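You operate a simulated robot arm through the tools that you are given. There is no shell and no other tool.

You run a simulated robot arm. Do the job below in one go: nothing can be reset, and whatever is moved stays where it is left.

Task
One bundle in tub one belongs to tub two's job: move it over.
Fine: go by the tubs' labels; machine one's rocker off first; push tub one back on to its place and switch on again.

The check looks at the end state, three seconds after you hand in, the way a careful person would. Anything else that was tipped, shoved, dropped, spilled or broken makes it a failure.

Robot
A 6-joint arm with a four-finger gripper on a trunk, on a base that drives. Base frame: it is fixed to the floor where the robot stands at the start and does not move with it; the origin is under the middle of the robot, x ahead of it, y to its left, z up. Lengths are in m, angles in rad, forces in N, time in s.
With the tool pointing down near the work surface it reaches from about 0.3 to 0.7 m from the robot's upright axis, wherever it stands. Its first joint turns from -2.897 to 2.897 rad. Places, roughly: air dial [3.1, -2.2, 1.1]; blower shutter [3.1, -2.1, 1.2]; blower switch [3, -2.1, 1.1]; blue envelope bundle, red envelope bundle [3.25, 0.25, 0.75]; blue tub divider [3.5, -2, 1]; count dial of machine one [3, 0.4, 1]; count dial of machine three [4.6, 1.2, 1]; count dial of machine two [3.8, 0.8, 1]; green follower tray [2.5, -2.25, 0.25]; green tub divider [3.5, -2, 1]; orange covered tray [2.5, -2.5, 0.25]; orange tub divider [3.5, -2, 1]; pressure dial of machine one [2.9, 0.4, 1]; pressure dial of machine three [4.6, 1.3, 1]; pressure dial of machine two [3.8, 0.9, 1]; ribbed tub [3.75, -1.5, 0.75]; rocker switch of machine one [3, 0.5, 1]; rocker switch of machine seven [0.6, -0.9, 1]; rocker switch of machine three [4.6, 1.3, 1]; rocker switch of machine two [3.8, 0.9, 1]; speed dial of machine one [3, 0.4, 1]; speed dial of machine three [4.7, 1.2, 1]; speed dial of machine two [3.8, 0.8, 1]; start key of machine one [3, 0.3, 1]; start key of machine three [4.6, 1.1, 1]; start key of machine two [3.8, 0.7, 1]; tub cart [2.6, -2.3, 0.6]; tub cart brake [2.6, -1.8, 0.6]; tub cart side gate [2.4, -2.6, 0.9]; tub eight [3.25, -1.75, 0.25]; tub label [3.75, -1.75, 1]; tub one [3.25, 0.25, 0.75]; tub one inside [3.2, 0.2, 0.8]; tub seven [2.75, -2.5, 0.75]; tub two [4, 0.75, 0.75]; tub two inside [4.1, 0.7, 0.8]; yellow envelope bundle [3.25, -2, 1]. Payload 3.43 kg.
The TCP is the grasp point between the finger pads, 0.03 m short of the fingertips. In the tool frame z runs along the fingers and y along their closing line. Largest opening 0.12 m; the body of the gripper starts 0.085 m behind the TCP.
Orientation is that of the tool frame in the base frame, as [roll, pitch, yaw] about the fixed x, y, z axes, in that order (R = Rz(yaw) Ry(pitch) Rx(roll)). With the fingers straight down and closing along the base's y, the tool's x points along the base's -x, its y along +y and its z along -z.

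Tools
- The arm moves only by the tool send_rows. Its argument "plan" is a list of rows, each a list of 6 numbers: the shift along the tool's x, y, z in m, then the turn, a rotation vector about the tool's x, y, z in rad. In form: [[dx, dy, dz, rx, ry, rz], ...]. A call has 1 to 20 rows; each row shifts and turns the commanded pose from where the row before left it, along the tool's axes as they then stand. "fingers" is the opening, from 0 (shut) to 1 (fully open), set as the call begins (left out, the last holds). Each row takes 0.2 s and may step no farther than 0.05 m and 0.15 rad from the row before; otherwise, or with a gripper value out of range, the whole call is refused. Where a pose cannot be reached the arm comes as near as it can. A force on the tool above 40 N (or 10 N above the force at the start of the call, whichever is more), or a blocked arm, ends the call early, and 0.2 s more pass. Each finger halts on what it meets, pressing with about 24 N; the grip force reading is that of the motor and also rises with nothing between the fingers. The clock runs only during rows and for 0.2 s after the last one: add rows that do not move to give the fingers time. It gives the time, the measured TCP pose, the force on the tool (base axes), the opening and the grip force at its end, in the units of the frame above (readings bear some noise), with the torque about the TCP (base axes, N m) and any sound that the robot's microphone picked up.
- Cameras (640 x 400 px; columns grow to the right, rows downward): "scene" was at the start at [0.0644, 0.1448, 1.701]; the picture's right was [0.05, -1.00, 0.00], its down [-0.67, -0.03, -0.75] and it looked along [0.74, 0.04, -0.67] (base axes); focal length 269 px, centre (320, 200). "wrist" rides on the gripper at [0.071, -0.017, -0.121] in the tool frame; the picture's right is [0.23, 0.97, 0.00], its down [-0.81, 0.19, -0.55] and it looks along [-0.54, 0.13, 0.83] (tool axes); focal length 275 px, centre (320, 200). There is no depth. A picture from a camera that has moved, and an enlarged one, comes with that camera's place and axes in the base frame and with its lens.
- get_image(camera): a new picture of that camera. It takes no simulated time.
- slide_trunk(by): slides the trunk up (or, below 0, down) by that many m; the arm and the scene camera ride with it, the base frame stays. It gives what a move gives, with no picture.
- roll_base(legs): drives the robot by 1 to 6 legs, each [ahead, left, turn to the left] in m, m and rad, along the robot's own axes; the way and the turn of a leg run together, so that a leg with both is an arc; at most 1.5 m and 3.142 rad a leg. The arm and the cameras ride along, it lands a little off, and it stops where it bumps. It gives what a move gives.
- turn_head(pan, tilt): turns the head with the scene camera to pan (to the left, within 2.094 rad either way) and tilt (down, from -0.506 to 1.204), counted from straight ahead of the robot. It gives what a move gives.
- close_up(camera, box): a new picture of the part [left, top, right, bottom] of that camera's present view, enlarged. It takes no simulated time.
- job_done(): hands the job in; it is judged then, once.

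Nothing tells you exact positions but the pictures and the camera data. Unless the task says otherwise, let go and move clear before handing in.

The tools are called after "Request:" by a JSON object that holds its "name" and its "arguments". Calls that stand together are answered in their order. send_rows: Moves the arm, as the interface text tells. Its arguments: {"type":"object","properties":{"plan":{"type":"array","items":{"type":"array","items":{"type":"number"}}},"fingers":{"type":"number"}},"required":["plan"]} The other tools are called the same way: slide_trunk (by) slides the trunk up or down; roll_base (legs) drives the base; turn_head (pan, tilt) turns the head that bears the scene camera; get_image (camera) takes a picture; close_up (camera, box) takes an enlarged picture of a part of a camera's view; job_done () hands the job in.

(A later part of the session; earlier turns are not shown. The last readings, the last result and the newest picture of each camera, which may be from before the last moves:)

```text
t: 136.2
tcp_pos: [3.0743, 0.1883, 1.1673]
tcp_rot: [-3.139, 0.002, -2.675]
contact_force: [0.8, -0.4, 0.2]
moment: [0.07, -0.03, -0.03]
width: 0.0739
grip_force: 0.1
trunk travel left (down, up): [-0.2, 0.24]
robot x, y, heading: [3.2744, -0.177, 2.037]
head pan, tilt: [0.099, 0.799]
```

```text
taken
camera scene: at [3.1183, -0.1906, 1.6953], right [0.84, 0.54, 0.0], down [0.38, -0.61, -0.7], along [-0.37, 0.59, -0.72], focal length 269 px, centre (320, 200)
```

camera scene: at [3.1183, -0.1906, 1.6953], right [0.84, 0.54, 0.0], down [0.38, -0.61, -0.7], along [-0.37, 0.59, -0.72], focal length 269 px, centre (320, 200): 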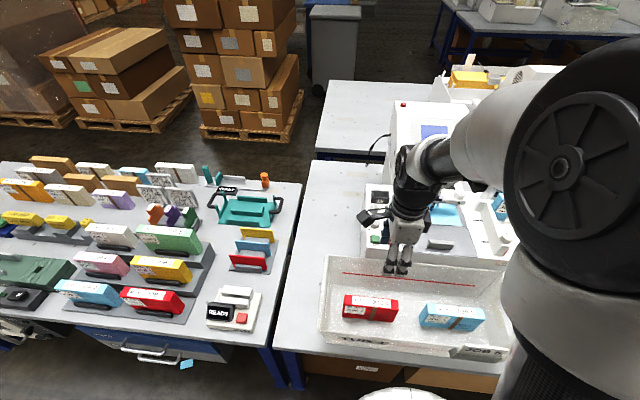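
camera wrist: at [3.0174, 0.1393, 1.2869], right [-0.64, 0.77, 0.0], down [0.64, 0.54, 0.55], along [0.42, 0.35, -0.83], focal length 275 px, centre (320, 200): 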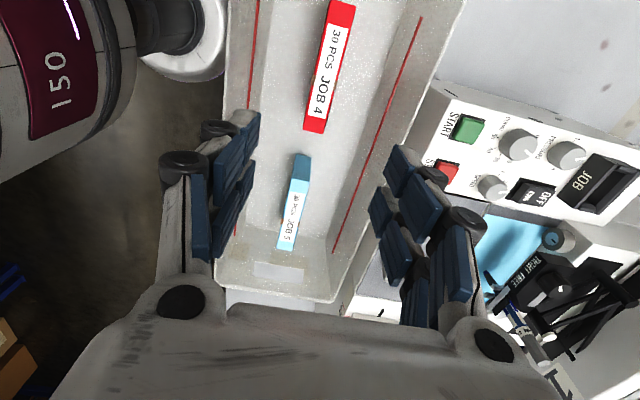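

The bundle is almost parallel to the tool, and the tool is already nearly above its middle. I'll go down partway and check alignment.

Request:
{"name": "send_rows", "arguments": {"plan": [[0.01, 0.008, 0, 0, 0, 0], [0, 0, 0.04, 0, 0, 0], [0, 0, 0.04, 0, 0, 0], [0, 0, 0.04, 0, 0, 0], [0, 0, 0, 0, 0, 0]]}}

Request:
{"name": "get_image", "arguments": {"camera": "wrist"}}

Request:
{"name": "close_up", "arguments": {"camera": "scene", "box": [300, 200, 500, 370]}}

```text
t: 137.3
tcp_pos: [3.0599, 0.1916, 1.0475]
tcp_rot: [-3.141, 0.0, -2.675]
contact_force: [-0.1, 0.7, 0.3]
moment: [0.01, 0.08, -0.01]
width: 0.0842
grip_force: 0.1
trunk travel left (down, up): [-0.2, 0.24]
robot x, y, heading: [3.2785, -0.1778, 2.034]
head pan, tilt: [0.099, 0.799]
```

```text
taken
camera wrist: at [3.0037, 0.1424, 1.1681], right [-0.64, 0.77, 0.0], down [0.64, 0.54, 0.55], along [0.42, 0.36, -0.83], focal length 275 px, centre (320, 200)
```

wrist: 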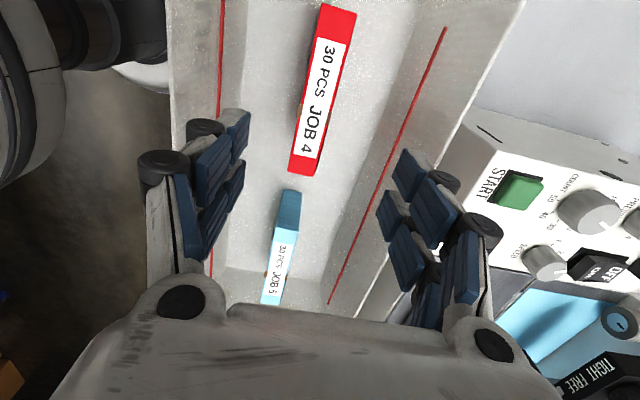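

```text
2.35 times, centred on (400, 285) of scene
camera zoom: at [3.1181, -0.1906, 1.6953], right [0.84, 0.54, 0.0], down [0.38, -0.61, -0.7], along [-0.37, 0.59, -0.72], focal length 634 px, centre (132, 0)
```

zoom: 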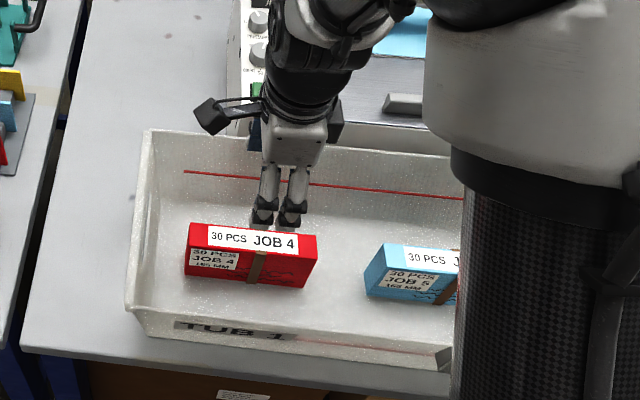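

The bundle is centred at about (3.060, 0.187) and parallel to the tool. I'll shift 4 mm back and go down around it.

Request:
{"name": "send_rows", "arguments": {"plan": [[0.002, -0.004, 0.02, 0, 0, 0], [0, 0, 0.04, 0, 0, 0], [0, 0, 0.04, 0, 0, 0], [0, 0, 0.03, 0, 0, 0], [0, 0, 0, 0, 0, 0]]}}

Request:
{"name": "get_image", "arguments": {"camera": "wrist"}}

Request:
{"name": "close_up", "arguments": {"camera": "scene", "box": [300, 200, 500, 370]}}

```text
t: 138.6
tcp_pos: [3.0615, 0.187, 0.9153]
tcp_rot: [3.142, 0.0, -2.676]
contact_force: [-0.5, -0.2, 0.0]
moment: [-0.01, -0.02, 0.0]
width: 0.0839
grip_force: 0.0
trunk travel left (down, up): [-0.2, 0.24]
robot x, y, heading: [3.277, -0.1776, 2.037]
head pan, tilt: [0.099, 0.799]
```

```text
taken
camera wrist: at [3.0043, 0.1382, 1.0358], right [-0.64, 0.77, 0.0], down [0.64, 0.54, 0.55], along [0.42, 0.36, -0.83], focal length 275 px, centre (320, 200)
```

wrist: 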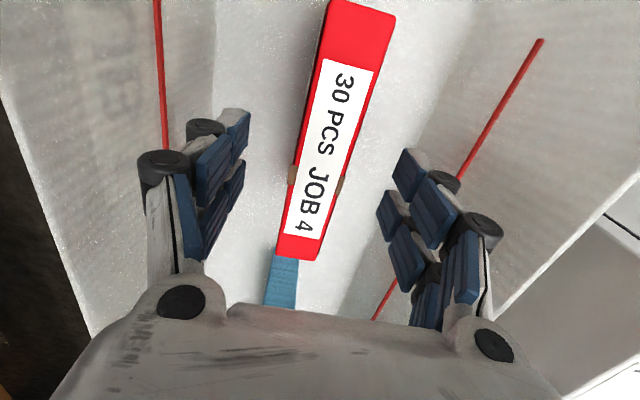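

```text
2.35 times, centred on (400, 285) of scene
camera zoom: at [3.1179, -0.1903, 1.6953], right [0.84, 0.54, 0.0], down [0.38, -0.61, -0.7], along [-0.37, 0.59, -0.72], focal length 634 px, centre (132, 0)
```

zoom: 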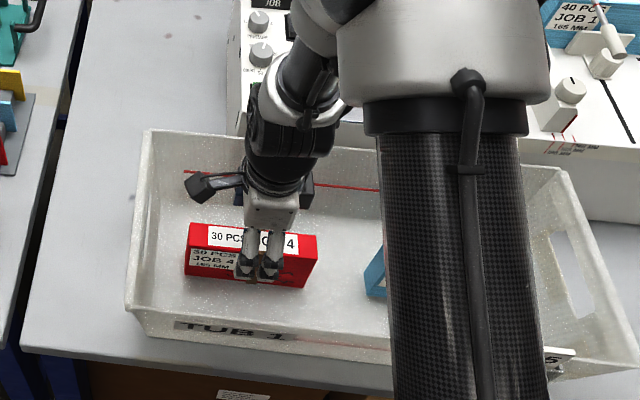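

Request:
{"name": "send_rows", "arguments": {"plan": [[0, 0, 0.03, 0, 0, 0], [0, 0, 0.03, 0, 0, 0], [0, 0, 0, 0, 0, 0]]}}

Request:
{"name": "get_image", "arguments": {"camera": "wrist"}}

```text
t: 139.3
tcp_pos: [3.0622, 0.1876, 0.8565]
tcp_rot: [-3.141, -0.001, -2.675]
contact_force: [-0.1, 0.1, 0.5]
moment: [0.0, 0.01, 0.02]
width: 0.084
grip_force: 0.0
trunk travel left (down, up): [-0.2, 0.24]
robot x, y, heading: [3.2758, -0.18, 2.035]
head pan, tilt: [0.099, 0.799]
```

```text
taken
camera wrist: at [3.0051, 0.1383, 0.9752], right [-0.64, 0.77, 0.0], down [0.64, 0.54, 0.55], along [0.42, 0.36, -0.83], focal length 275 px, centre (320, 200)
```

wrist: 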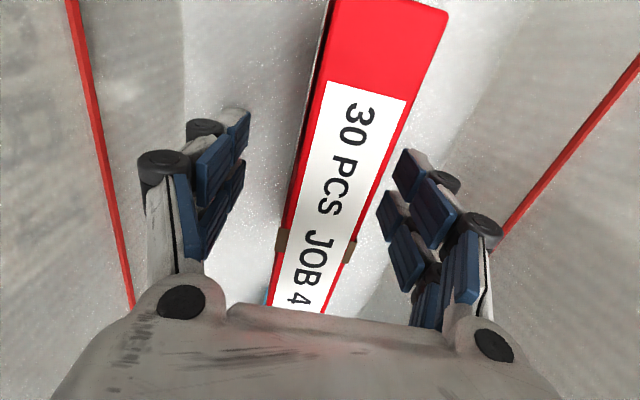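

The bundle is between the pads. I'll close on it.

Request:
{"name": "send_rows", "arguments": {"plan": [[0, 0, 0, 0, 0, 0], [0, 0, 0, 0, 0, 0], [0, 0, 0, 0, 0, 0], [0, 0, 0, 0, 0, 0], [0, 0, 0, 0, 0, 0]], "fingers": 0.1}}

Request:
{"name": "get_image", "arguments": {"camera": "wrist"}}

```text
t: 140.6
tcp_pos: [3.0621, 0.1877, 0.8553]
tcp_rot: [-3.142, 0.001, -2.676]
contact_force: [-0.7, 0.0, 1.1]
moment: [0.0, 0.04, 0.02]
width: 0.0314
grip_force: 23.6
trunk travel left (down, up): [-0.2, 0.24]
robot x, y, heading: [3.277, -0.1809, 2.038]
head pan, tilt: [0.099, 0.799]
```

```text
taken
camera wrist: at [3.005, 0.1383, 0.9755], right [-0.64, 0.77, 0.0], down [0.64, 0.54, 0.55], along [0.42, 0.36, -0.83], focal length 275 px, centre (320, 200)
```

wrist: 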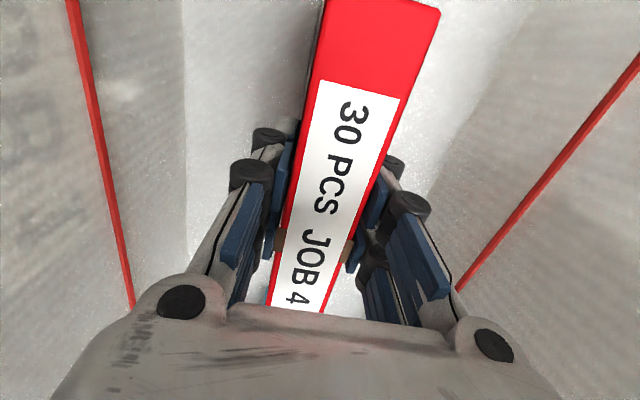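

Gripped at 31 mm. I'll lift it straight up slowly and check it.

Request:
{"name": "send_rows", "arguments": {"plan": [[0, 0, -0.01, 0, 0, 0], [0, 0, -0.02, 0, 0, 0], [0, 0, -0.03, 0, 0, 0], [0, 0, -0.04, 0, 0, 0], [0, 0, -0.04, 0, 0, 0], [0, 0, -0.04, 0, 0, 0], [0, 0, -0.04, 0, 0, 0], [0, 0, -0.04, 0, 0, 0], [0, 0, -0.03, 0, 0, 0], [0, 0, 0, 0, 0, 0]]}}

Request:
{"name": "get_image", "arguments": {"camera": "wrist"}}

Request:
{"name": "get_image", "arguments": {"camera": "scene"}}

```text
t: 142.8
tcp_pos: [3.0599, 0.1873, 1.1446]
tcp_rot: [3.141, -0.002, -2.676]
contact_force: [0.3, -0.3, -2.7]
moment: [-0.02, 0.0, 0.04]
width: 0.0315
grip_force: 24.7
trunk travel left (down, up): [-0.2, 0.24]
robot x, y, heading: [3.2742, -0.178, 2.04]
head pan, tilt: [0.099, 0.799]
```

```text
taken
camera wrist: at [3.0034, 0.1392, 1.2651], right [-0.64, 0.77, 0.0], down [0.64, 0.54, 0.55], along [0.42, 0.35, -0.83], focal length 275 px, centre (320, 200)
```

wrist: 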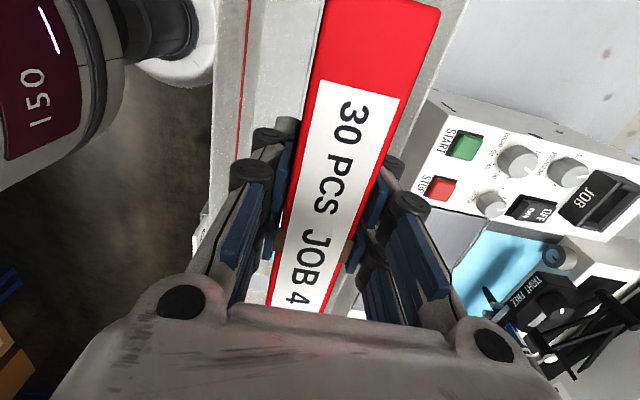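

```text
taken
camera scene: at [3.1176, -0.1896, 1.6952], right [0.84, 0.54, 0.0], down [0.38, -0.61, -0.7], along [-0.37, 0.59, -0.72], focal length 269 px, centre (320, 200)
```

scene: 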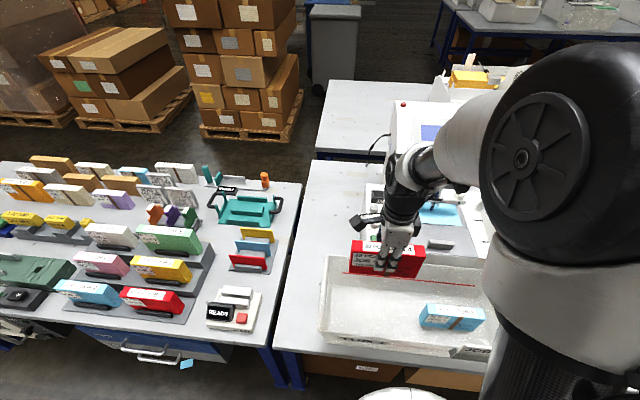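

The red bundle is out of tub one and held firmly. I'll back off a little and sidestep towards tub two.

Request:
{"name": "roll_base", "arguments": {"legs": [[-0.12, 0, 0], [0, -0.95, 0]]}}

Request:
{"name": "get_image", "arguments": {"camera": "wrist"}}

Request:
{"name": "get_image", "arguments": {"camera": "scene"}}

```text
t: 148.5
tcp_pos: [3.9651, 0.5023, 1.1451]
tcp_rot: [-3.14, -0.002, -2.682]
contact_force: [0.1, -0.4, -1.1]
moment: [-0.04, 0.0, 0.0]
width: 0.0316
grip_force: 24.2
trunk travel left (down, up): [-0.2, 0.24]
robot x, y, heading: [4.1759, 0.1343, 2.033]
head pan, tilt: [0.099, 0.799]
```

```text
taken
camera wrist: at [3.9079, 0.4547, 1.2648], right [-0.64, 0.77, 0.0], down [0.64, 0.53, 0.55], along [0.43, 0.35, -0.83], focal length 275 px, centre (320, 200)
```

wrist: 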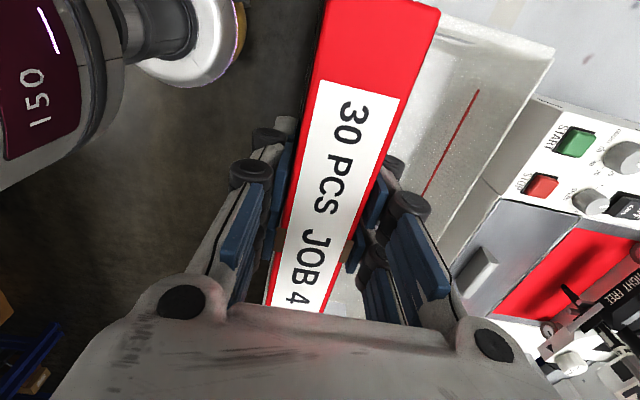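

```text
taken
camera scene: at [4.0208, 0.1253, 1.6953], right [0.85, 0.53, 0.0], down [0.38, -0.61, -0.7], along [-0.37, 0.59, -0.72], focal length 269 px, centre (320, 200)
```

scene: 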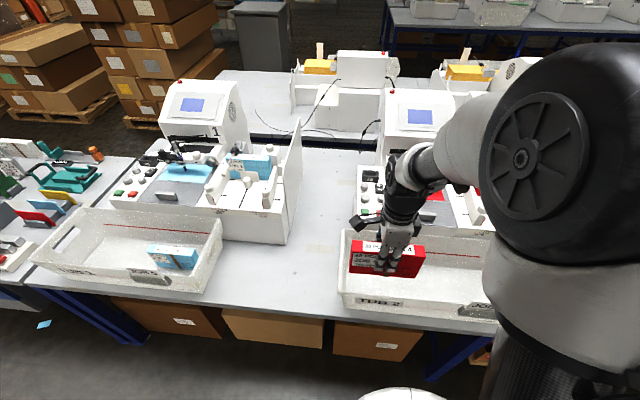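

The bundle is in front of tub two. I'll extend the arm over the tub and look before lowering.

Request:
{"name": "send_rows", "arguments": {"plan": [[-0.0175, 0.0382, 0, 0, 0, 0], [-0.0175, 0.0382, 0, 0, 0, 0], [-0.0175, 0.0382, 0, 0, 0, 0], [0, 0, 0, 0, 0, 0]]}}

Request:
{"name": "get_image", "arguments": {"camera": "wrist"}}

Request:
{"name": "get_image", "arguments": {"camera": "scene"}}

```text
t: 149.5
tcp_pos: [3.961, 0.6296, 1.147]
tcp_rot: [3.141, 0.001, -2.68]
contact_force: [0.3, -1.4, -2.6]
moment: [0.02, 0.02, 0.01]
width: 0.0317
grip_force: 24.3
trunk travel left (down, up): [-0.2, 0.24]
robot x, y, heading: [4.1798, 0.1357, 2.028]
head pan, tilt: [0.099, 0.799]
```

```text
taken
camera wrist: at [3.9037, 0.5812, 1.2671], right [-0.64, 0.77, 0.0], down [0.64, 0.53, 0.55], along [0.43, 0.35, -0.83], focal length 275 px, centre (320, 200)
```

wrist: 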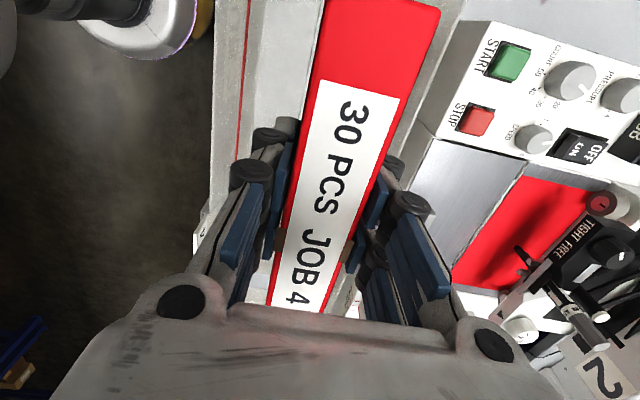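

```text
taken
camera scene: at [4.0205, 0.1238, 1.6953], right [0.85, 0.53, 0.0], down [0.38, -0.61, -0.7], along [-0.37, 0.59, -0.72], focal length 269 px, centre (320, 200)
```

scene: 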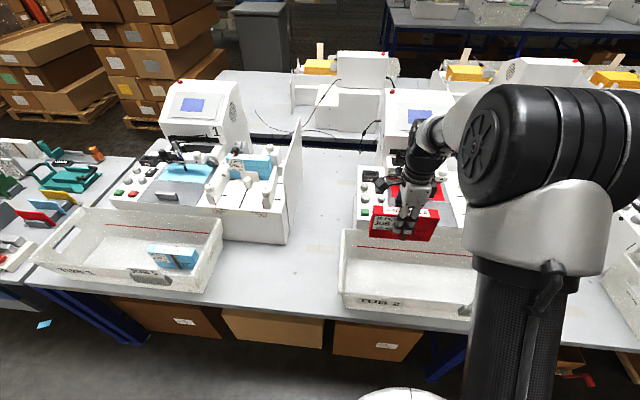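

Request:
{"name": "send_rows", "arguments": {"plan": [[0, -0.009, 0.03, 0, 0, 0], [0, 0, 0.04, 0, 0, 0], [0, 0, 0.04, 0, 0, 0], [0, 0, 0.04, 0, 0, 0], [0, 0, 0.04, 0, 0, 0], [0, 0, 0, 0, 0, 0]]}}

Request:
{"name": "get_image", "arguments": {"camera": "wrist"}}

Request:
{"name": "close_up", "arguments": {"camera": "scene", "box": [320, 160, 520, 330]}}

```text
t: 150.9
tcp_pos: [3.9651, 0.622, 0.9543]
tcp_rot: [-3.141, 0.001, -2.679]
contact_force: [0.5, 0.4, -2.0]
moment: [-0.01, 0.0, 0.02]
width: 0.0318
grip_force: 23.6
trunk travel left (down, up): [-0.2, 0.24]
robot x, y, heading: [4.1784, 0.1359, 2.033]
head pan, tilt: [0.099, 0.799]
```

```text
taken
camera wrist: at [3.9077, 0.574, 1.075], right [-0.64, 0.77, 0.0], down [0.64, 0.53, 0.55], along [0.43, 0.35, -0.83], focal length 275 px, centre (320, 200)
```

wrist: 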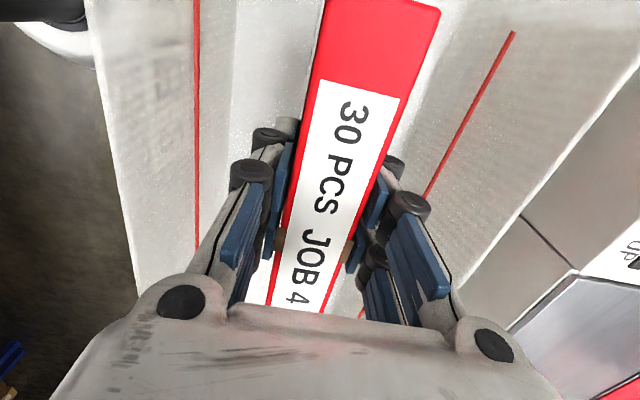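

```text
2.35 times, centred on (420, 245) of scene
camera zoom: at [4.0206, 0.1247, 1.6953], right [0.85, 0.53, 0.0], down [0.38, -0.61, -0.7], along [-0.37, 0.59, -0.72], focal length 634 px, centre (85, 94)
```

zoom: 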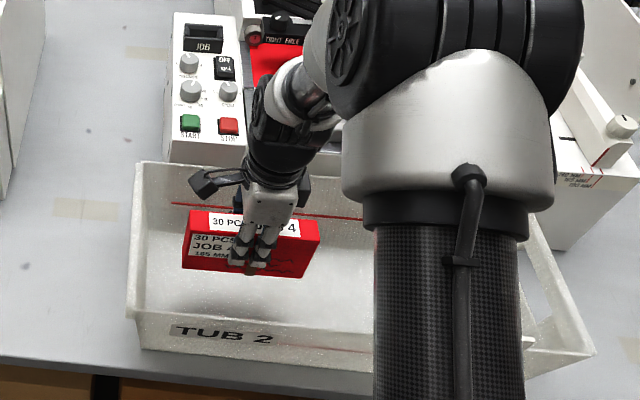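

Request:
{"name": "send_rows", "arguments": {"plan": [[0, 0, 0.04, 0, 0, 0], [0, 0, 0.04, 0, 0, 0], [0, 0, 0.006, 0, 0, 0], [0, 0, 0, 0, 0, 0]]}}

Request:
{"name": "send_rows", "arguments": {"plan": [[0, 0, 0.003, 0, 0, 0], [0, 0, 0.003, 0, 0, 0], [0, 0, 0.003, 0, 0, 0], [0, 0, 0, 0, 0, 0]]}}

Request:
{"name": "get_image", "arguments": {"camera": "wrist"}}

```text
t: 151.9
tcp_pos: [3.9633, 0.6211, 0.8691]
tcp_rot: [-3.141, -0.001, -2.678]
contact_force: [0.4, -0.4, -2.2]
moment: [0.01, 0.0, 0.02]
width: 0.0315
grip_force: 23.6
trunk travel left (down, up): [-0.2, 0.24]
robot x, y, heading: [4.1755, 0.1377, 2.032]
head pan, tilt: [0.099, 0.799]
```

```text
t: 152.9
tcp_pos: [3.9634, 0.6216, 0.86]
tcp_rot: [-3.141, -0.001, -2.678]
contact_force: [0.1, -0.9, -1.8]
moment: [0.0, -0.03, 0.01]
width: 0.0315
grip_force: 23.7
trunk travel left (down, up): [-0.2, 0.24]
robot x, y, heading: [4.1786, 0.1416, 2.032]
head pan, tilt: [0.099, 0.799]
```

```text
taken
camera wrist: at [3.9076, 0.5724, 0.9797], right [-0.64, 0.77, 0.0], down [0.64, 0.53, 0.55], along [0.43, 0.35, -0.83], focal length 275 px, centre (320, 200)
```

wrist: 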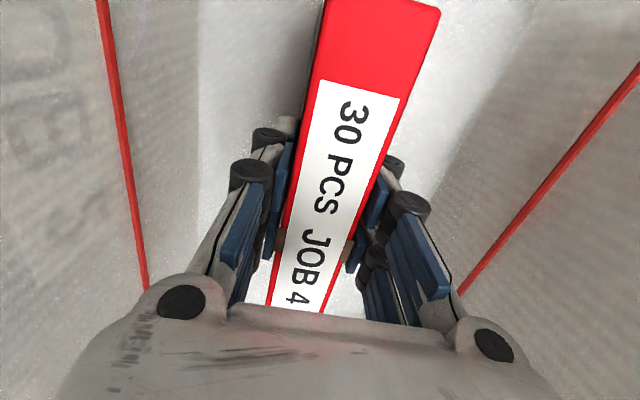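

Request:
{"name": "send_rows", "arguments": {"plan": [[0, 0, 0.002, 0, 0, 0], [0, 0, 0.002, 0, 0, 0], [0, 0, 0.001, 0, 0, 0], [0, 0, 0, 0, 0, 0]]}}

```text
t: 153.9
tcp_pos: [3.9645, 0.6193, 0.8564]
tcp_rot: [3.141, 0.0, -2.679]
contact_force: [0.4, 0.0, 4.5]
moment: [-0.1, -0.02, -0.02]
width: 0.032
grip_force: 23.4
trunk travel left (down, up): [-0.2, 0.24]
robot x, y, heading: [4.1802, 0.138, 2.033]
head pan, tilt: [0.099, 0.799]
```

The bundle is resting on the floor of tub two. I'll release it gently and lift straight up.

Request:
{"name": "send_rows", "arguments": {"plan": [[0, 0, 0, 0, 0, 0], [0, 0, 0, 0, 0, 0], [0, 0, 0, 0, 0, 0], [0, 0, 0, 0, 0, 0], [0, 0, 0, 0, 0, 0]], "fingers": 0.62}}

Request:
{"name": "get_image", "arguments": {"camera": "wrist"}}

```text
t: 155.1
tcp_pos: [3.9639, 0.6204, 0.8546]
tcp_rot: [3.141, 0.0, -2.678]
contact_force: [-0.7, 0.1, -0.1]
moment: [0.0, 0.0, -0.05]
width: 0.0744
grip_force: 0.0
trunk travel left (down, up): [-0.2, 0.24]
robot x, y, heading: [4.1802, 0.1363, 2.025]
head pan, tilt: [0.099, 0.799]
```

```text
taken
camera wrist: at [3.9072, 0.572, 0.975], right [-0.64, 0.77, 0.0], down [0.64, 0.53, 0.55], along [0.43, 0.35, -0.83], focal length 275 px, centre (320, 200)
```

wrist: 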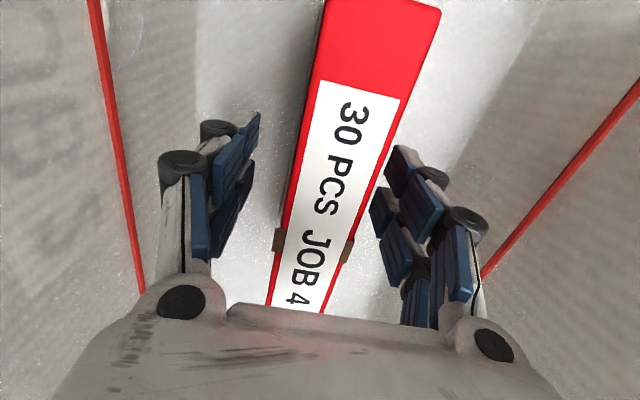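

Request:
{"name": "send_rows", "arguments": {"plan": [[0, 0, -0.03, 0, 0, 0], [0, 0, -0.04, 0, 0, 0], [0, 0, -0.04, 0, 0, 0], [0, 0, -0.04, 0, 0, 0], [0, 0, -0.04, 0, 0, 0], [0, 0, -0.04, 0, 0, 0], [0, 0, -0.04, 0, 0, 0], [0, 0, -0.04, 0, 0, 0], [0, 0, 0, 0, 0, 0]]}}

Request:
{"name": "get_image", "arguments": {"camera": "wrist"}}

Request:
{"name": "get_image", "arguments": {"camera": "scene"}}

```text
t: 157.1
tcp_pos: [3.9649, 0.6222, 1.1636]
tcp_rot: [-3.141, 0.002, -2.681]
contact_force: [0.3, -0.6, -0.1]
moment: [-0.01, -0.01, -0.02]
width: 0.0743
grip_force: 0.1
trunk travel left (down, up): [-0.2, 0.24]
robot x, y, heading: [4.183, 0.1406, 2.032]
head pan, tilt: [0.099, 0.799]
```

```text
taken
camera wrist: at [3.9077, 0.5742, 1.2842], right [-0.64, 0.77, 0.0], down [0.64, 0.53, 0.55], along [0.43, 0.35, -0.83], focal length 275 px, centre (320, 200)
```

wrist: 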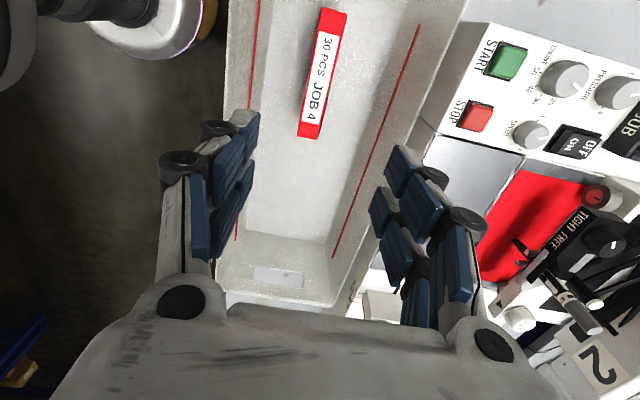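

```text
taken
camera scene: at [4.0203, 0.1253, 1.6952], right [0.85, 0.53, 0.0], down [0.38, -0.61, -0.7], along [-0.37, 0.59, -0.72], focal length 269 px, centre (320, 200)
```

scene: 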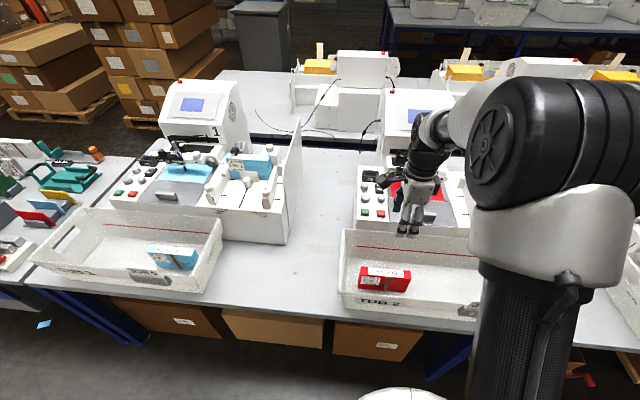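

The JOB 4 bundle stands in tub two. Comparing the tubs with their machines, tub one sits about 7 cm too far left. I'll go back to machine one and check exactly where its place is.

Request:
{"name": "roll_base", "arguments": {"legs": [[0, 0.92, 0]]}}

Request:
{"name": "get_image", "arguments": {"camera": "wrist"}}

Request:
{"name": "turn_head", "arguments": {"pan": 0.0, "tilt": 0.9}}

Request:
{"name": "get_image", "arguments": {"camera": "scene"}}

Request:
{"name": "close_up", "arguments": {"camera": "scene", "box": [260, 150, 500, 320]}}

```text
t: 162.0
tcp_pos: [3.1307, 0.2045, 1.1639]
tcp_rot: [3.141, 0.001, -2.671]
contact_force: [0.1, -0.5, -0.7]
moment: [0.02, 0.02, 0.02]
width: 0.0742
grip_force: 0.0
trunk travel left (down, up): [-0.2, 0.24]
robot x, y, heading: [3.3486, -0.28, 2.038]
head pan, tilt: [0.099, 0.799]
```

```text
taken
camera wrist: at [3.0733, 0.1548, 1.284], right [-0.65, 0.76, 0.0], down [0.64, 0.54, 0.55], along [0.42, 0.36, -0.83], focal length 275 px, centre (320, 200)
```

wrist: 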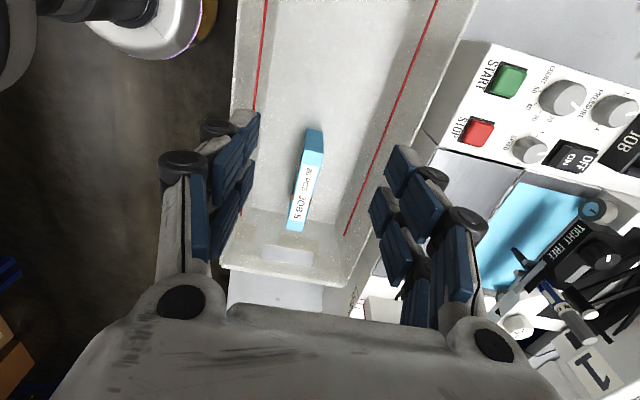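

```text
t: 162.7
tcp_pos: [3.1298, 0.2043, 1.1643]
tcp_rot: [3.141, 0.001, -2.671]
contact_force: [0.4, -0.2, -0.5]
moment: [0.01, -0.01, 0.03]
width: 0.0744
grip_force: 0.0
trunk travel left (down, up): [-0.2, 0.24]
robot x, y, heading: [3.3473, -0.2831, 2.039]
head pan, tilt: [0.0, 0.901]
```

```text
taken
camera scene: at [3.1995, -0.2937, 1.6874], right [0.89, 0.45, 0.0], down [0.35, -0.7, -0.62], along [-0.28, 0.55, -0.78], focal length 269 px, centre (320, 200)
```

scene: 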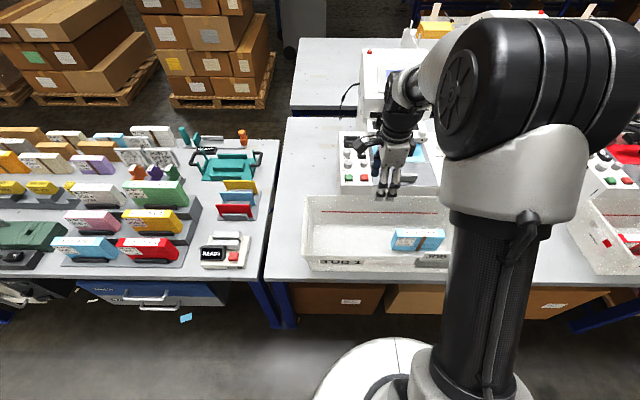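

```text
2.35 times, centred on (380, 235) of scene
camera zoom: at [3.1995, -0.2937, 1.6874], right [0.89, 0.45, 0.0], down [0.35, -0.7, -0.62], along [-0.28, 0.55, -0.78], focal length 634 px, centre (179, 118)
```

zoom: 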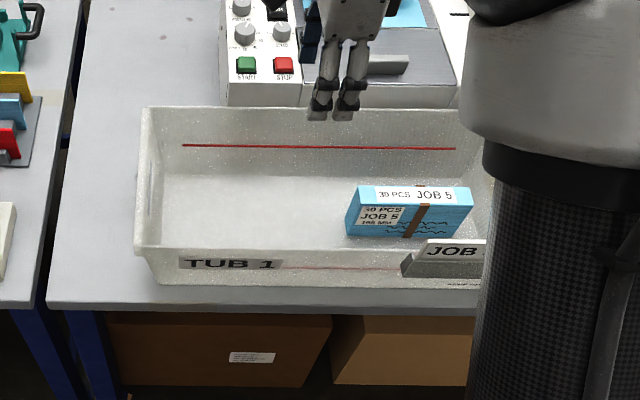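

Request:
{"name": "roll_base", "arguments": {"legs": [[0, -0.62, 0]]}}

Request:
{"name": "turn_head", "arguments": {"pan": 0.45, "tilt": 0.75}}

Request:
{"name": "get_image", "arguments": {"camera": "scene"}}

Request:
{"name": "close_up", "arguments": {"camera": "scene", "box": [100, 130, 420, 330]}}

Request:
{"name": "get_image", "arguments": {"camera": "wrist"}}

```text
t: 166.2
tcp_pos: [3.695, 0.4894, 1.1646]
tcp_rot: [3.141, -0.001, -2.674]
contact_force: [0.4, 0.5, -0.1]
moment: [-0.01, 0.02, 0.0]
width: 0.0745
grip_force: 0.0
trunk travel left (down, up): [-0.2, 0.24]
robot x, y, heading: [3.9119, 0.0069, 2.036]
head pan, tilt: [0.0, 0.901]
```

```text
t: 167.1
tcp_pos: [3.6951, 0.4894, 1.164]
tcp_rot: [-3.141, 0.0, -2.672]
contact_force: [-0.2, -0.2, -0.1]
moment: [-0.02, 0.03, 0.01]
width: 0.0744
grip_force: 0.0
trunk travel left (down, up): [-0.2, 0.24]
robot x, y, heading: [3.9131, 0.0074, 2.037]
head pan, tilt: [0.45, 0.75]
```

```text
taken
camera scene: at [3.7314, -0.0251, 1.6992], right [0.61, 0.79, 0.0], down [0.54, -0.41, -0.73], along [-0.58, 0.44, -0.68], focal length 269 px, centre (320, 200)
```

scene: 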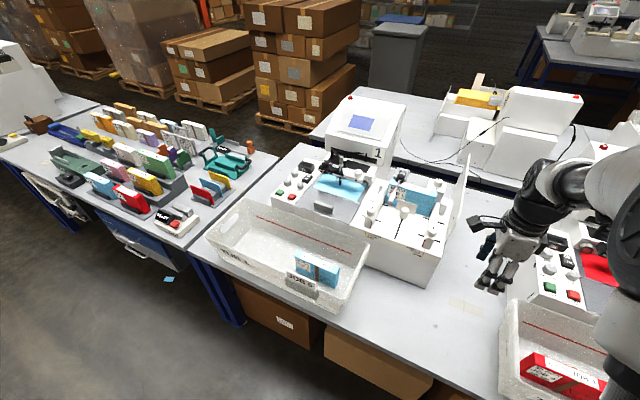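

```text
2.00 times, centred on (260, 230) of scene
camera zoom: at [3.7314, -0.0251, 1.6992], right [0.61, 0.79, 0.0], down [0.54, -0.41, -0.73], along [-0.58, 0.44, -0.68], focal length 539 px, centre (440, 140)
```

zoom: 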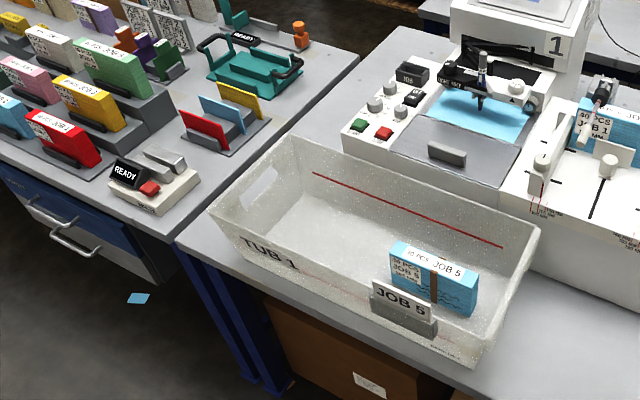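

```text
taken
camera wrist: at [3.638, 0.4407, 1.284], right [-0.64, 0.76, 0.0], down [0.64, 0.54, 0.55], along [0.42, 0.36, -0.83], focal length 275 px, centre (320, 200)
```

wrist: 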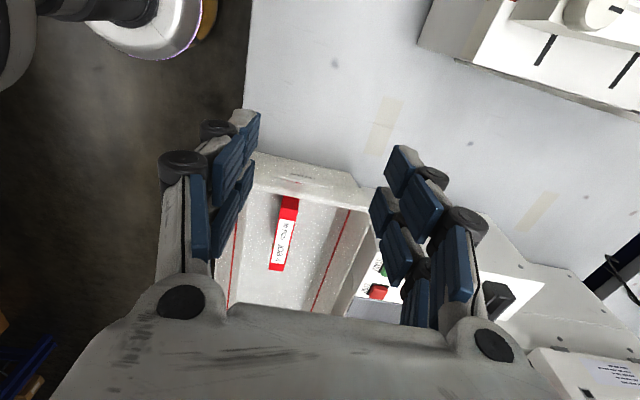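

I'll zoom in to look for any place mark on the table or on the machine's front.

Request:
{"name": "close_up", "arguments": {"camera": "scene", "box": [300, 230, 460, 330]}}

Request:
{"name": "close_up", "arguments": {"camera": "scene", "box": [200, 180, 320, 255]}}

Request:
{"name": "close_up", "arguments": {"camera": "scene", "box": [440, 240, 640, 400]}}

Request:
{"name": "close_up", "arguments": {"camera": "scene", "box": [200, 225, 380, 330]}}

```text
4.00 times, centred on (380, 280) of scene
camera zoom: at [3.7314, -0.0251, 1.6992], right [0.61, 0.79, 0.0], down [0.54, -0.41, -0.73], along [-0.58, 0.44, -0.68], focal length 1078 px, centre (80, -120)
```

zoom: 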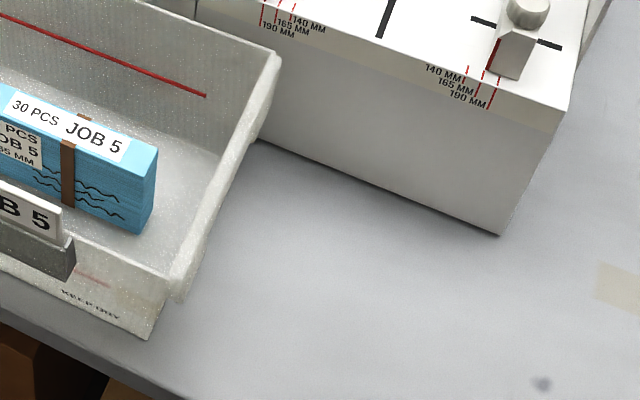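

```text
5.33 times, centred on (260, 218) of scene
camera zoom: at [3.7314, -0.0251, 1.6992], right [0.61, 0.79, 0.0], down [0.54, -0.41, -0.73], along [-0.58, 0.44, -0.68], focal length 1437 px, centre (640, 107)
```

zoom: 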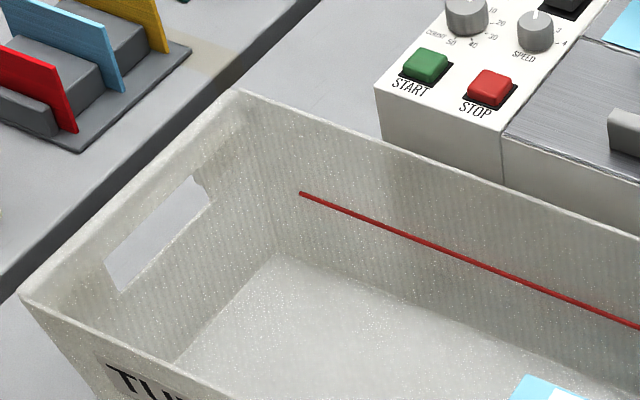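

```text
2.50 times, centred on (540, 320) of scene
camera zoom: at [3.7314, -0.0251, 1.6992], right [0.61, 0.79, 0.0], down [0.54, -0.41, -0.73], along [-0.58, 0.44, -0.68], focal length 673 px, centre (-230, -100)
```

zoom: 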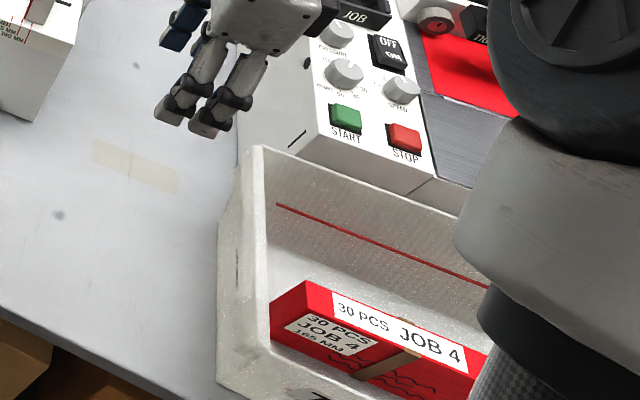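

```text
3.56 times, centred on (290, 278) of scene
camera zoom: at [3.7314, -0.0251, 1.6992], right [0.61, 0.79, 0.0], down [0.54, -0.41, -0.73], along [-0.58, 0.44, -0.68], focal length 958 px, centre (427, -76)
```

zoom: 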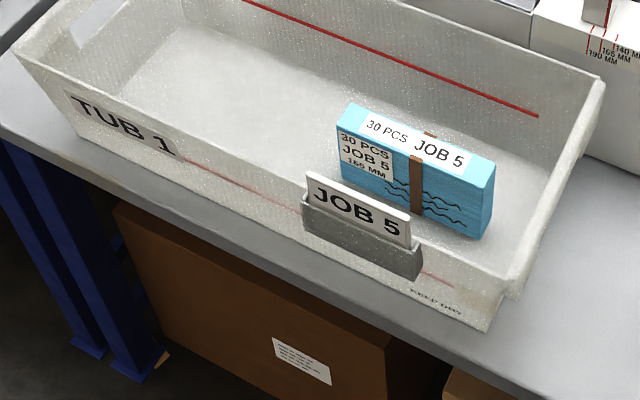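

There is no printed mark. Tubs two and three both sit the same way against their machines, while tub one is about 7 cm too far left, so its place is 7 cm further right. I'll stand at tub one's left end to push it.

Request:
{"name": "roll_base", "arguments": {"legs": [[0, 0.72, 0]]}}

Request:
{"name": "turn_head", "arguments": {"pan": 0.1, "tilt": 0.9}}

Request:
{"name": "get_image", "arguments": {"camera": "scene"}}

Request:
{"name": "get_image", "arguments": {"camera": "wrist"}}

```text
t: 171.1
tcp_pos: [3.0544, 0.1727, 1.1657]
tcp_rot: [3.142, 0.0, -2.693]
contact_force: [-0.8, 0.1, 0.1]
moment: [-0.02, 0.0, -0.01]
width: 0.0745
grip_force: 0.0
trunk travel left (down, up): [-0.2, 0.24]
robot x, y, heading: [3.265, -0.322, 2.019]
head pan, tilt: [0.45, 0.75]
```

```text
t: 171.9
tcp_pos: [3.0533, 0.1723, 1.1636]
tcp_rot: [-3.14, 0.0, -2.69]
contact_force: [0.1, 0.0, 0.6]
moment: [0.01, 0.01, -0.05]
width: 0.0744
grip_force: 0.0
trunk travel left (down, up): [-0.2, 0.24]
robot x, y, heading: [3.2622, -0.3199, 2.019]
head pan, tilt: [0.099, 0.901]
```

```text
taken
camera scene: at [3.1062, -0.3301, 1.6874], right [0.85, 0.52, 0.0], down [0.41, -0.67, -0.62], along [-0.32, 0.53, -0.78], focal length 269 px, centre (320, 200)
```

scene: 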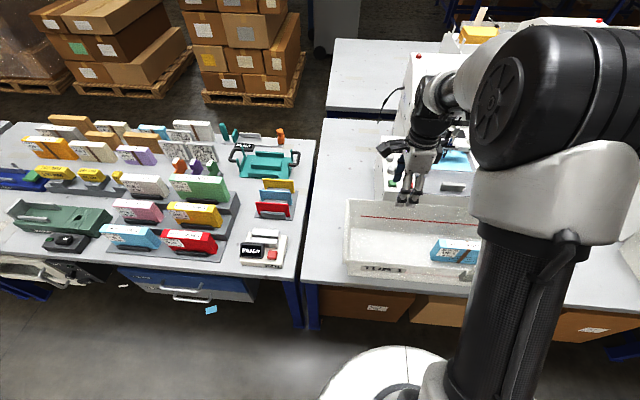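

```text
taken
camera wrist: at [2.9959, 0.1246, 1.284], right [-0.63, 0.78, 0.0], down [0.65, 0.53, 0.55], along [0.43, 0.35, -0.83], focal length 275 px, centre (320, 200)
```

wrist: 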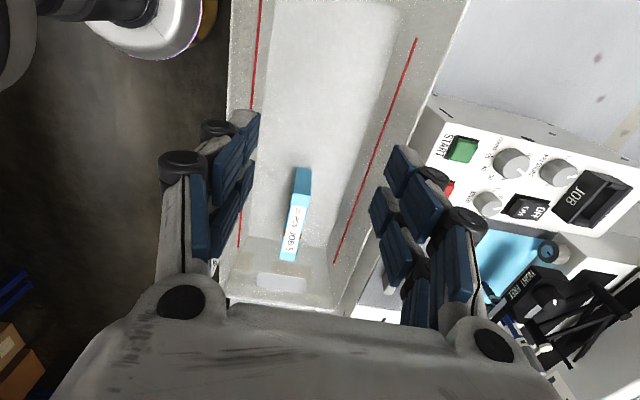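

Request:
{"name": "send_rows", "arguments": {"plan": [[0.0474, 0.001, 0, 0, 0, 0], [0.0474, 0.001, 0, 0, 0, 0], [0.0474, 0.001, 0, 0, 0, 0], [0.0474, 0.001, 0, 0, 0, 0], [0, 0, 0.04, 0, 0, 0], [0, 0, 0.04, 0, 0, 0], [0, 0, 0, 0, 0, 0]]}}

Request:
{"name": "get_image", "arguments": {"camera": "wrist"}}

Request:
{"name": "get_image", "arguments": {"camera": "scene"}}

```text
t: 173.5
tcp_pos: [2.8823, 0.0942, 1.0823]
tcp_rot: [3.141, 0.0, -2.693]
contact_force: [0.5, 0.1, 0.6]
moment: [0.0, 0.03, 0.01]
width: 0.0742
grip_force: 0.0
trunk travel left (down, up): [-0.2, 0.24]
robot x, y, heading: [3.2605, -0.3158, 2.023]
head pan, tilt: [0.099, 0.901]
```

```text
taken
camera wrist: at [2.825, 0.0465, 1.2019], right [-0.63, 0.78, 0.0], down [0.65, 0.53, 0.55], along [0.43, 0.35, -0.83], focal length 275 px, centre (320, 200)
```

wrist: 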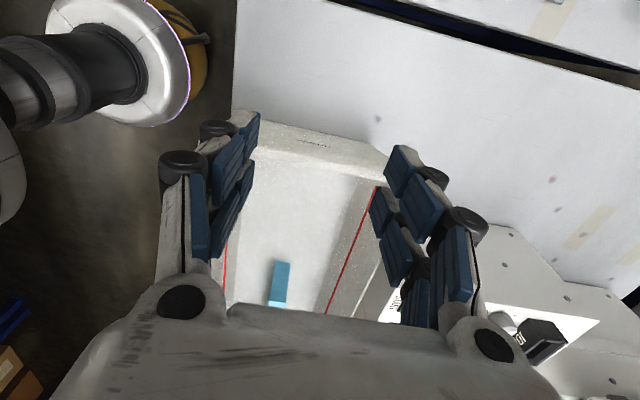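

```text
taken
camera scene: at [3.1069, -0.3302, 1.6874], right [0.85, 0.52, 0.0], down [0.41, -0.67, -0.62], along [-0.32, 0.53, -0.78], focal length 269 px, centre (320, 200)
```

scene: 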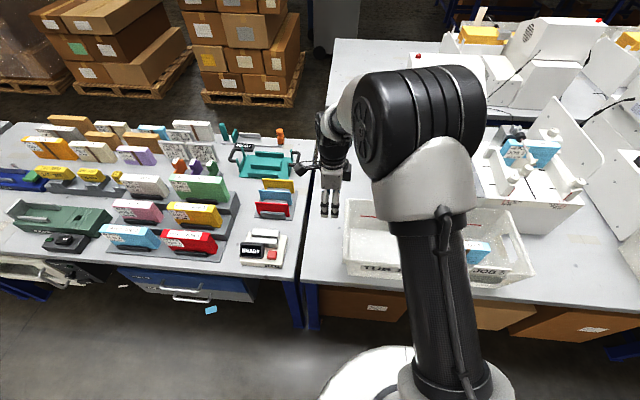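

The tub's left rim is at about 3.5 cm beyond the fingers. I'll go down beside it at rim height and then push slowly.

Request:
{"name": "send_rows", "arguments": {"plan": [[0, 0, 0.04, 0, 0, 0], [0, 0, 0.04, 0, 0, 0], [0, 0, 0.04, 0, 0, 0], [0, 0, 0.04, 0, 0, 0], [0, 0, 0.035, 0, 0, 0], [0, 0, 0, 0, 0, 0]]}}

Request:
{"name": "get_image", "arguments": {"camera": "wrist"}}

Request:
{"name": "close_up", "arguments": {"camera": "scene", "box": [230, 140, 470, 300]}}

```text
t: 174.9
tcp_pos: [2.8815, 0.0943, 0.8868]
tcp_rot: [-3.141, 0.0, -2.691]
contact_force: [-0.6, -0.3, 1.0]
moment: [0.04, 0.01, 0.02]
width: 0.0747
grip_force: 0.1
trunk travel left (down, up): [-0.2, 0.24]
robot x, y, heading: [3.2603, -0.3157, 2.023]
head pan, tilt: [0.099, 0.901]
```

```text
taken
camera wrist: at [2.8235, 0.0468, 1.0073], right [-0.63, 0.78, 0.0], down [0.65, 0.53, 0.55], along [0.43, 0.35, -0.83], focal length 275 px, centre (320, 200)
```

wrist: 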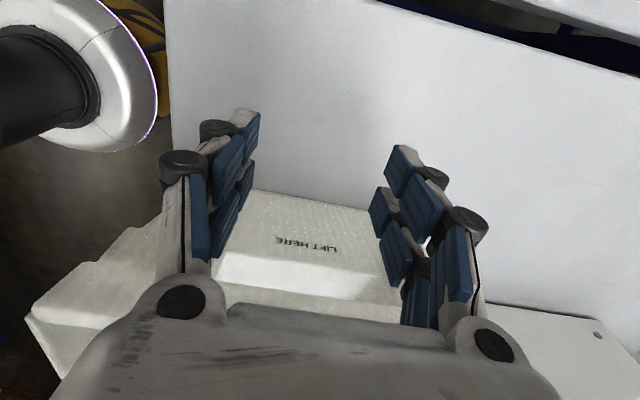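

```text
2.50 times, centred on (350, 220) of scene
camera zoom: at [3.1066, -0.3302, 1.6874], right [0.85, 0.52, 0.0], down [0.41, -0.67, -0.62], along [-0.32, 0.53, -0.78], focal length 673 px, centre (245, 150)
```

zoom: 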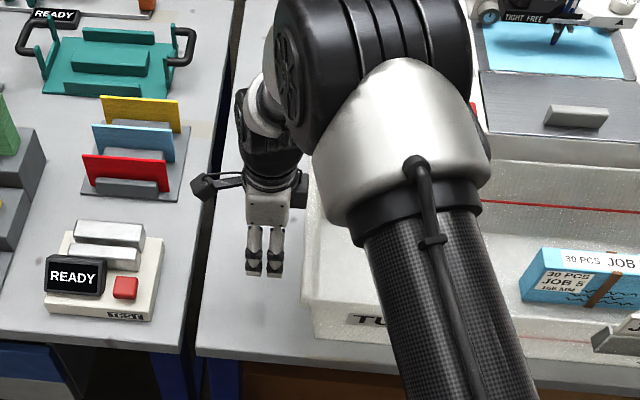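

The fingers straddle the "LIFT HERE" mark, centred on the end wall. I'll approach and start the push.

Request:
{"name": "send_rows", "arguments": {"plan": [[-0.015, 0, 0, 0, 0, 0], [-0.01, 0, 0, 0, 0, 0], [-0.006, 0, 0, 0, 0, 0], [-0.006, 0, 0, 0, 0, 0], [0, 0, 0, 0, 0, 0]]}}

Request:
{"name": "get_image", "arguments": {"camera": "wrist"}}

```text
t: 176.1
tcp_pos: [2.9142, 0.1106, 0.89]
tcp_rot: [-3.141, 0.0, -2.692]
contact_force: [-0.5, 0.8, -0.3]
moment: [-0.04, 0.04, 0.02]
width: 0.0745
grip_force: 0.0
trunk travel left (down, up): [-0.2, 0.24]
robot x, y, heading: [3.2649, -0.3137, 2.02]
head pan, tilt: [0.099, 0.901]
```

```text
taken
camera wrist: at [2.8573, 0.0623, 1.0085], right [-0.63, 0.78, 0.0], down [0.65, 0.53, 0.55], along [0.43, 0.35, -0.83], focal length 275 px, centre (320, 200)
```

wrist: 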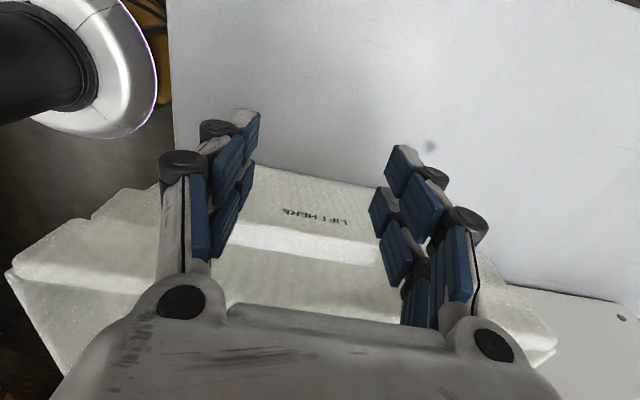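

Request:
{"name": "send_rows", "arguments": {"plan": [[-0.006, 0, 0, 0, 0, 0], [-0.006, 0, 0, 0, 0, 0], [-0.006, 0, 0, 0, 0, 0], [0, 0, 0, 0, 0, 0]]}}

Request:
{"name": "get_image", "arguments": {"camera": "wrist"}}

Request:
{"name": "close_up", "arguments": {"camera": "scene", "box": [230, 140, 470, 300]}}

```text
t: 177.1
tcp_pos: [2.93, 0.1178, 0.8873]
tcp_rot: [3.14, -0.001, -2.691]
contact_force: [-1.3, -0.7, 1.1]
moment: [-0.03, -0.04, -0.06]
width: 0.0749
grip_force: 0.1
trunk travel left (down, up): [-0.2, 0.24]
robot x, y, heading: [3.2625, -0.3174, 2.025]
head pan, tilt: [0.099, 0.901]
```

```text
taken
camera wrist: at [2.8729, 0.07, 1.0085], right [-0.63, 0.78, 0.0], down [0.65, 0.53, 0.55], along [0.43, 0.35, -0.83], focal length 275 px, centre (320, 200)
```

wrist: 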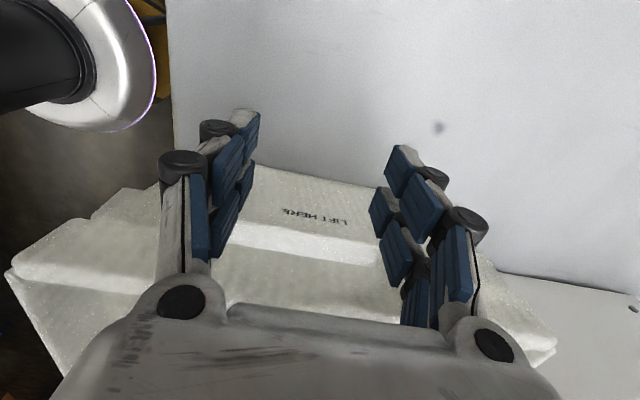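

```text
2.50 times, centred on (350, 220) of scene
camera zoom: at [3.1062, -0.3301, 1.6873], right [0.85, 0.52, 0.0], down [0.41, -0.67, -0.62], along [-0.32, 0.53, -0.78], focal length 673 px, centre (245, 150)
```

zoom: 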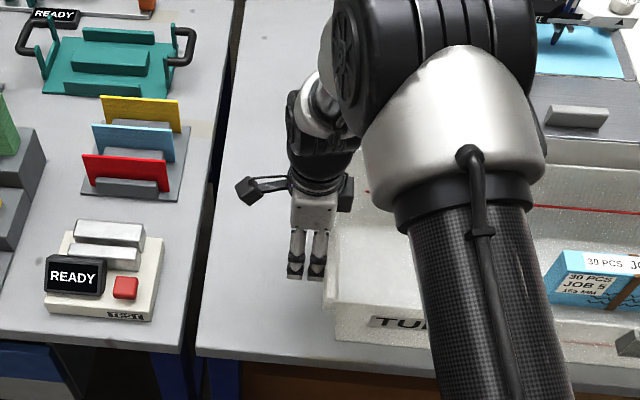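

The tub is sliding smoothly with the gripper and has moved about 2.8 cm so far. I'll continue in small steps.

Request:
{"name": "send_rows", "arguments": {"plan": [[-0.006, 0, 0, 0, 0, 0], [-0.006, 0, 0, 0, 0, 0], [-0.006, 0, 0, 0, 0, 0], [-0.006, 0, 0, 0, 0, 0], [-0.004, 0, 0, 0, 0, 0], [0, 0, 0, 0, 0, 0]]}}

Request:
{"name": "get_image", "arguments": {"camera": "wrist"}}

Request:
{"name": "get_image", "arguments": {"camera": "scene"}}

```text
t: 178.5
tcp_pos: [2.9573, 0.13, 0.8888]
tcp_rot: [-3.141, 0.001, -2.692]
contact_force: [-1.0, -0.3, 0.2]
moment: [0.0, -0.04, -0.08]
width: 0.0747
grip_force: 0.0
trunk travel left (down, up): [-0.2, 0.24]
robot x, y, heading: [3.2612, -0.3153, 2.024]
head pan, tilt: [0.099, 0.901]
```

```text
taken
camera wrist: at [2.8991, 0.0821, 1.009], right [-0.63, 0.78, 0.0], down [0.65, 0.53, 0.55], along [0.43, 0.35, -0.83], focal length 275 px, centre (320, 200)
```

wrist: 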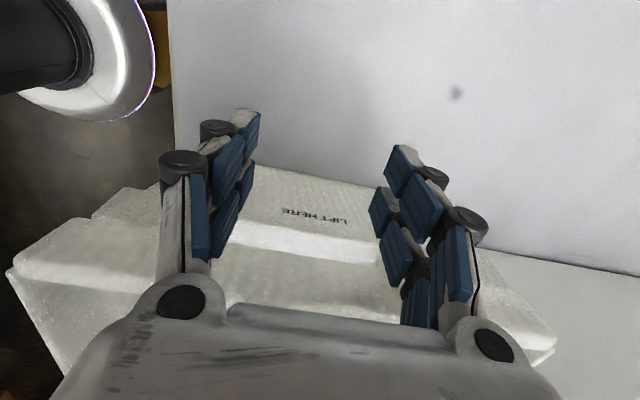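

```text
taken
camera scene: at [3.1061, -0.3302, 1.6873], right [0.85, 0.52, 0.0], down [0.41, -0.67, -0.62], along [-0.32, 0.53, -0.78], focal length 269 px, centre (320, 200)
```

scene: 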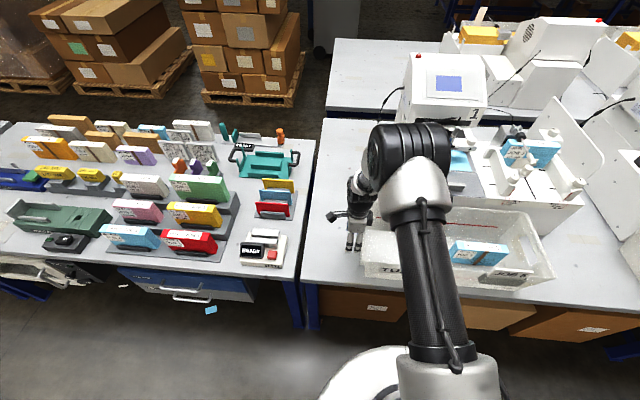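

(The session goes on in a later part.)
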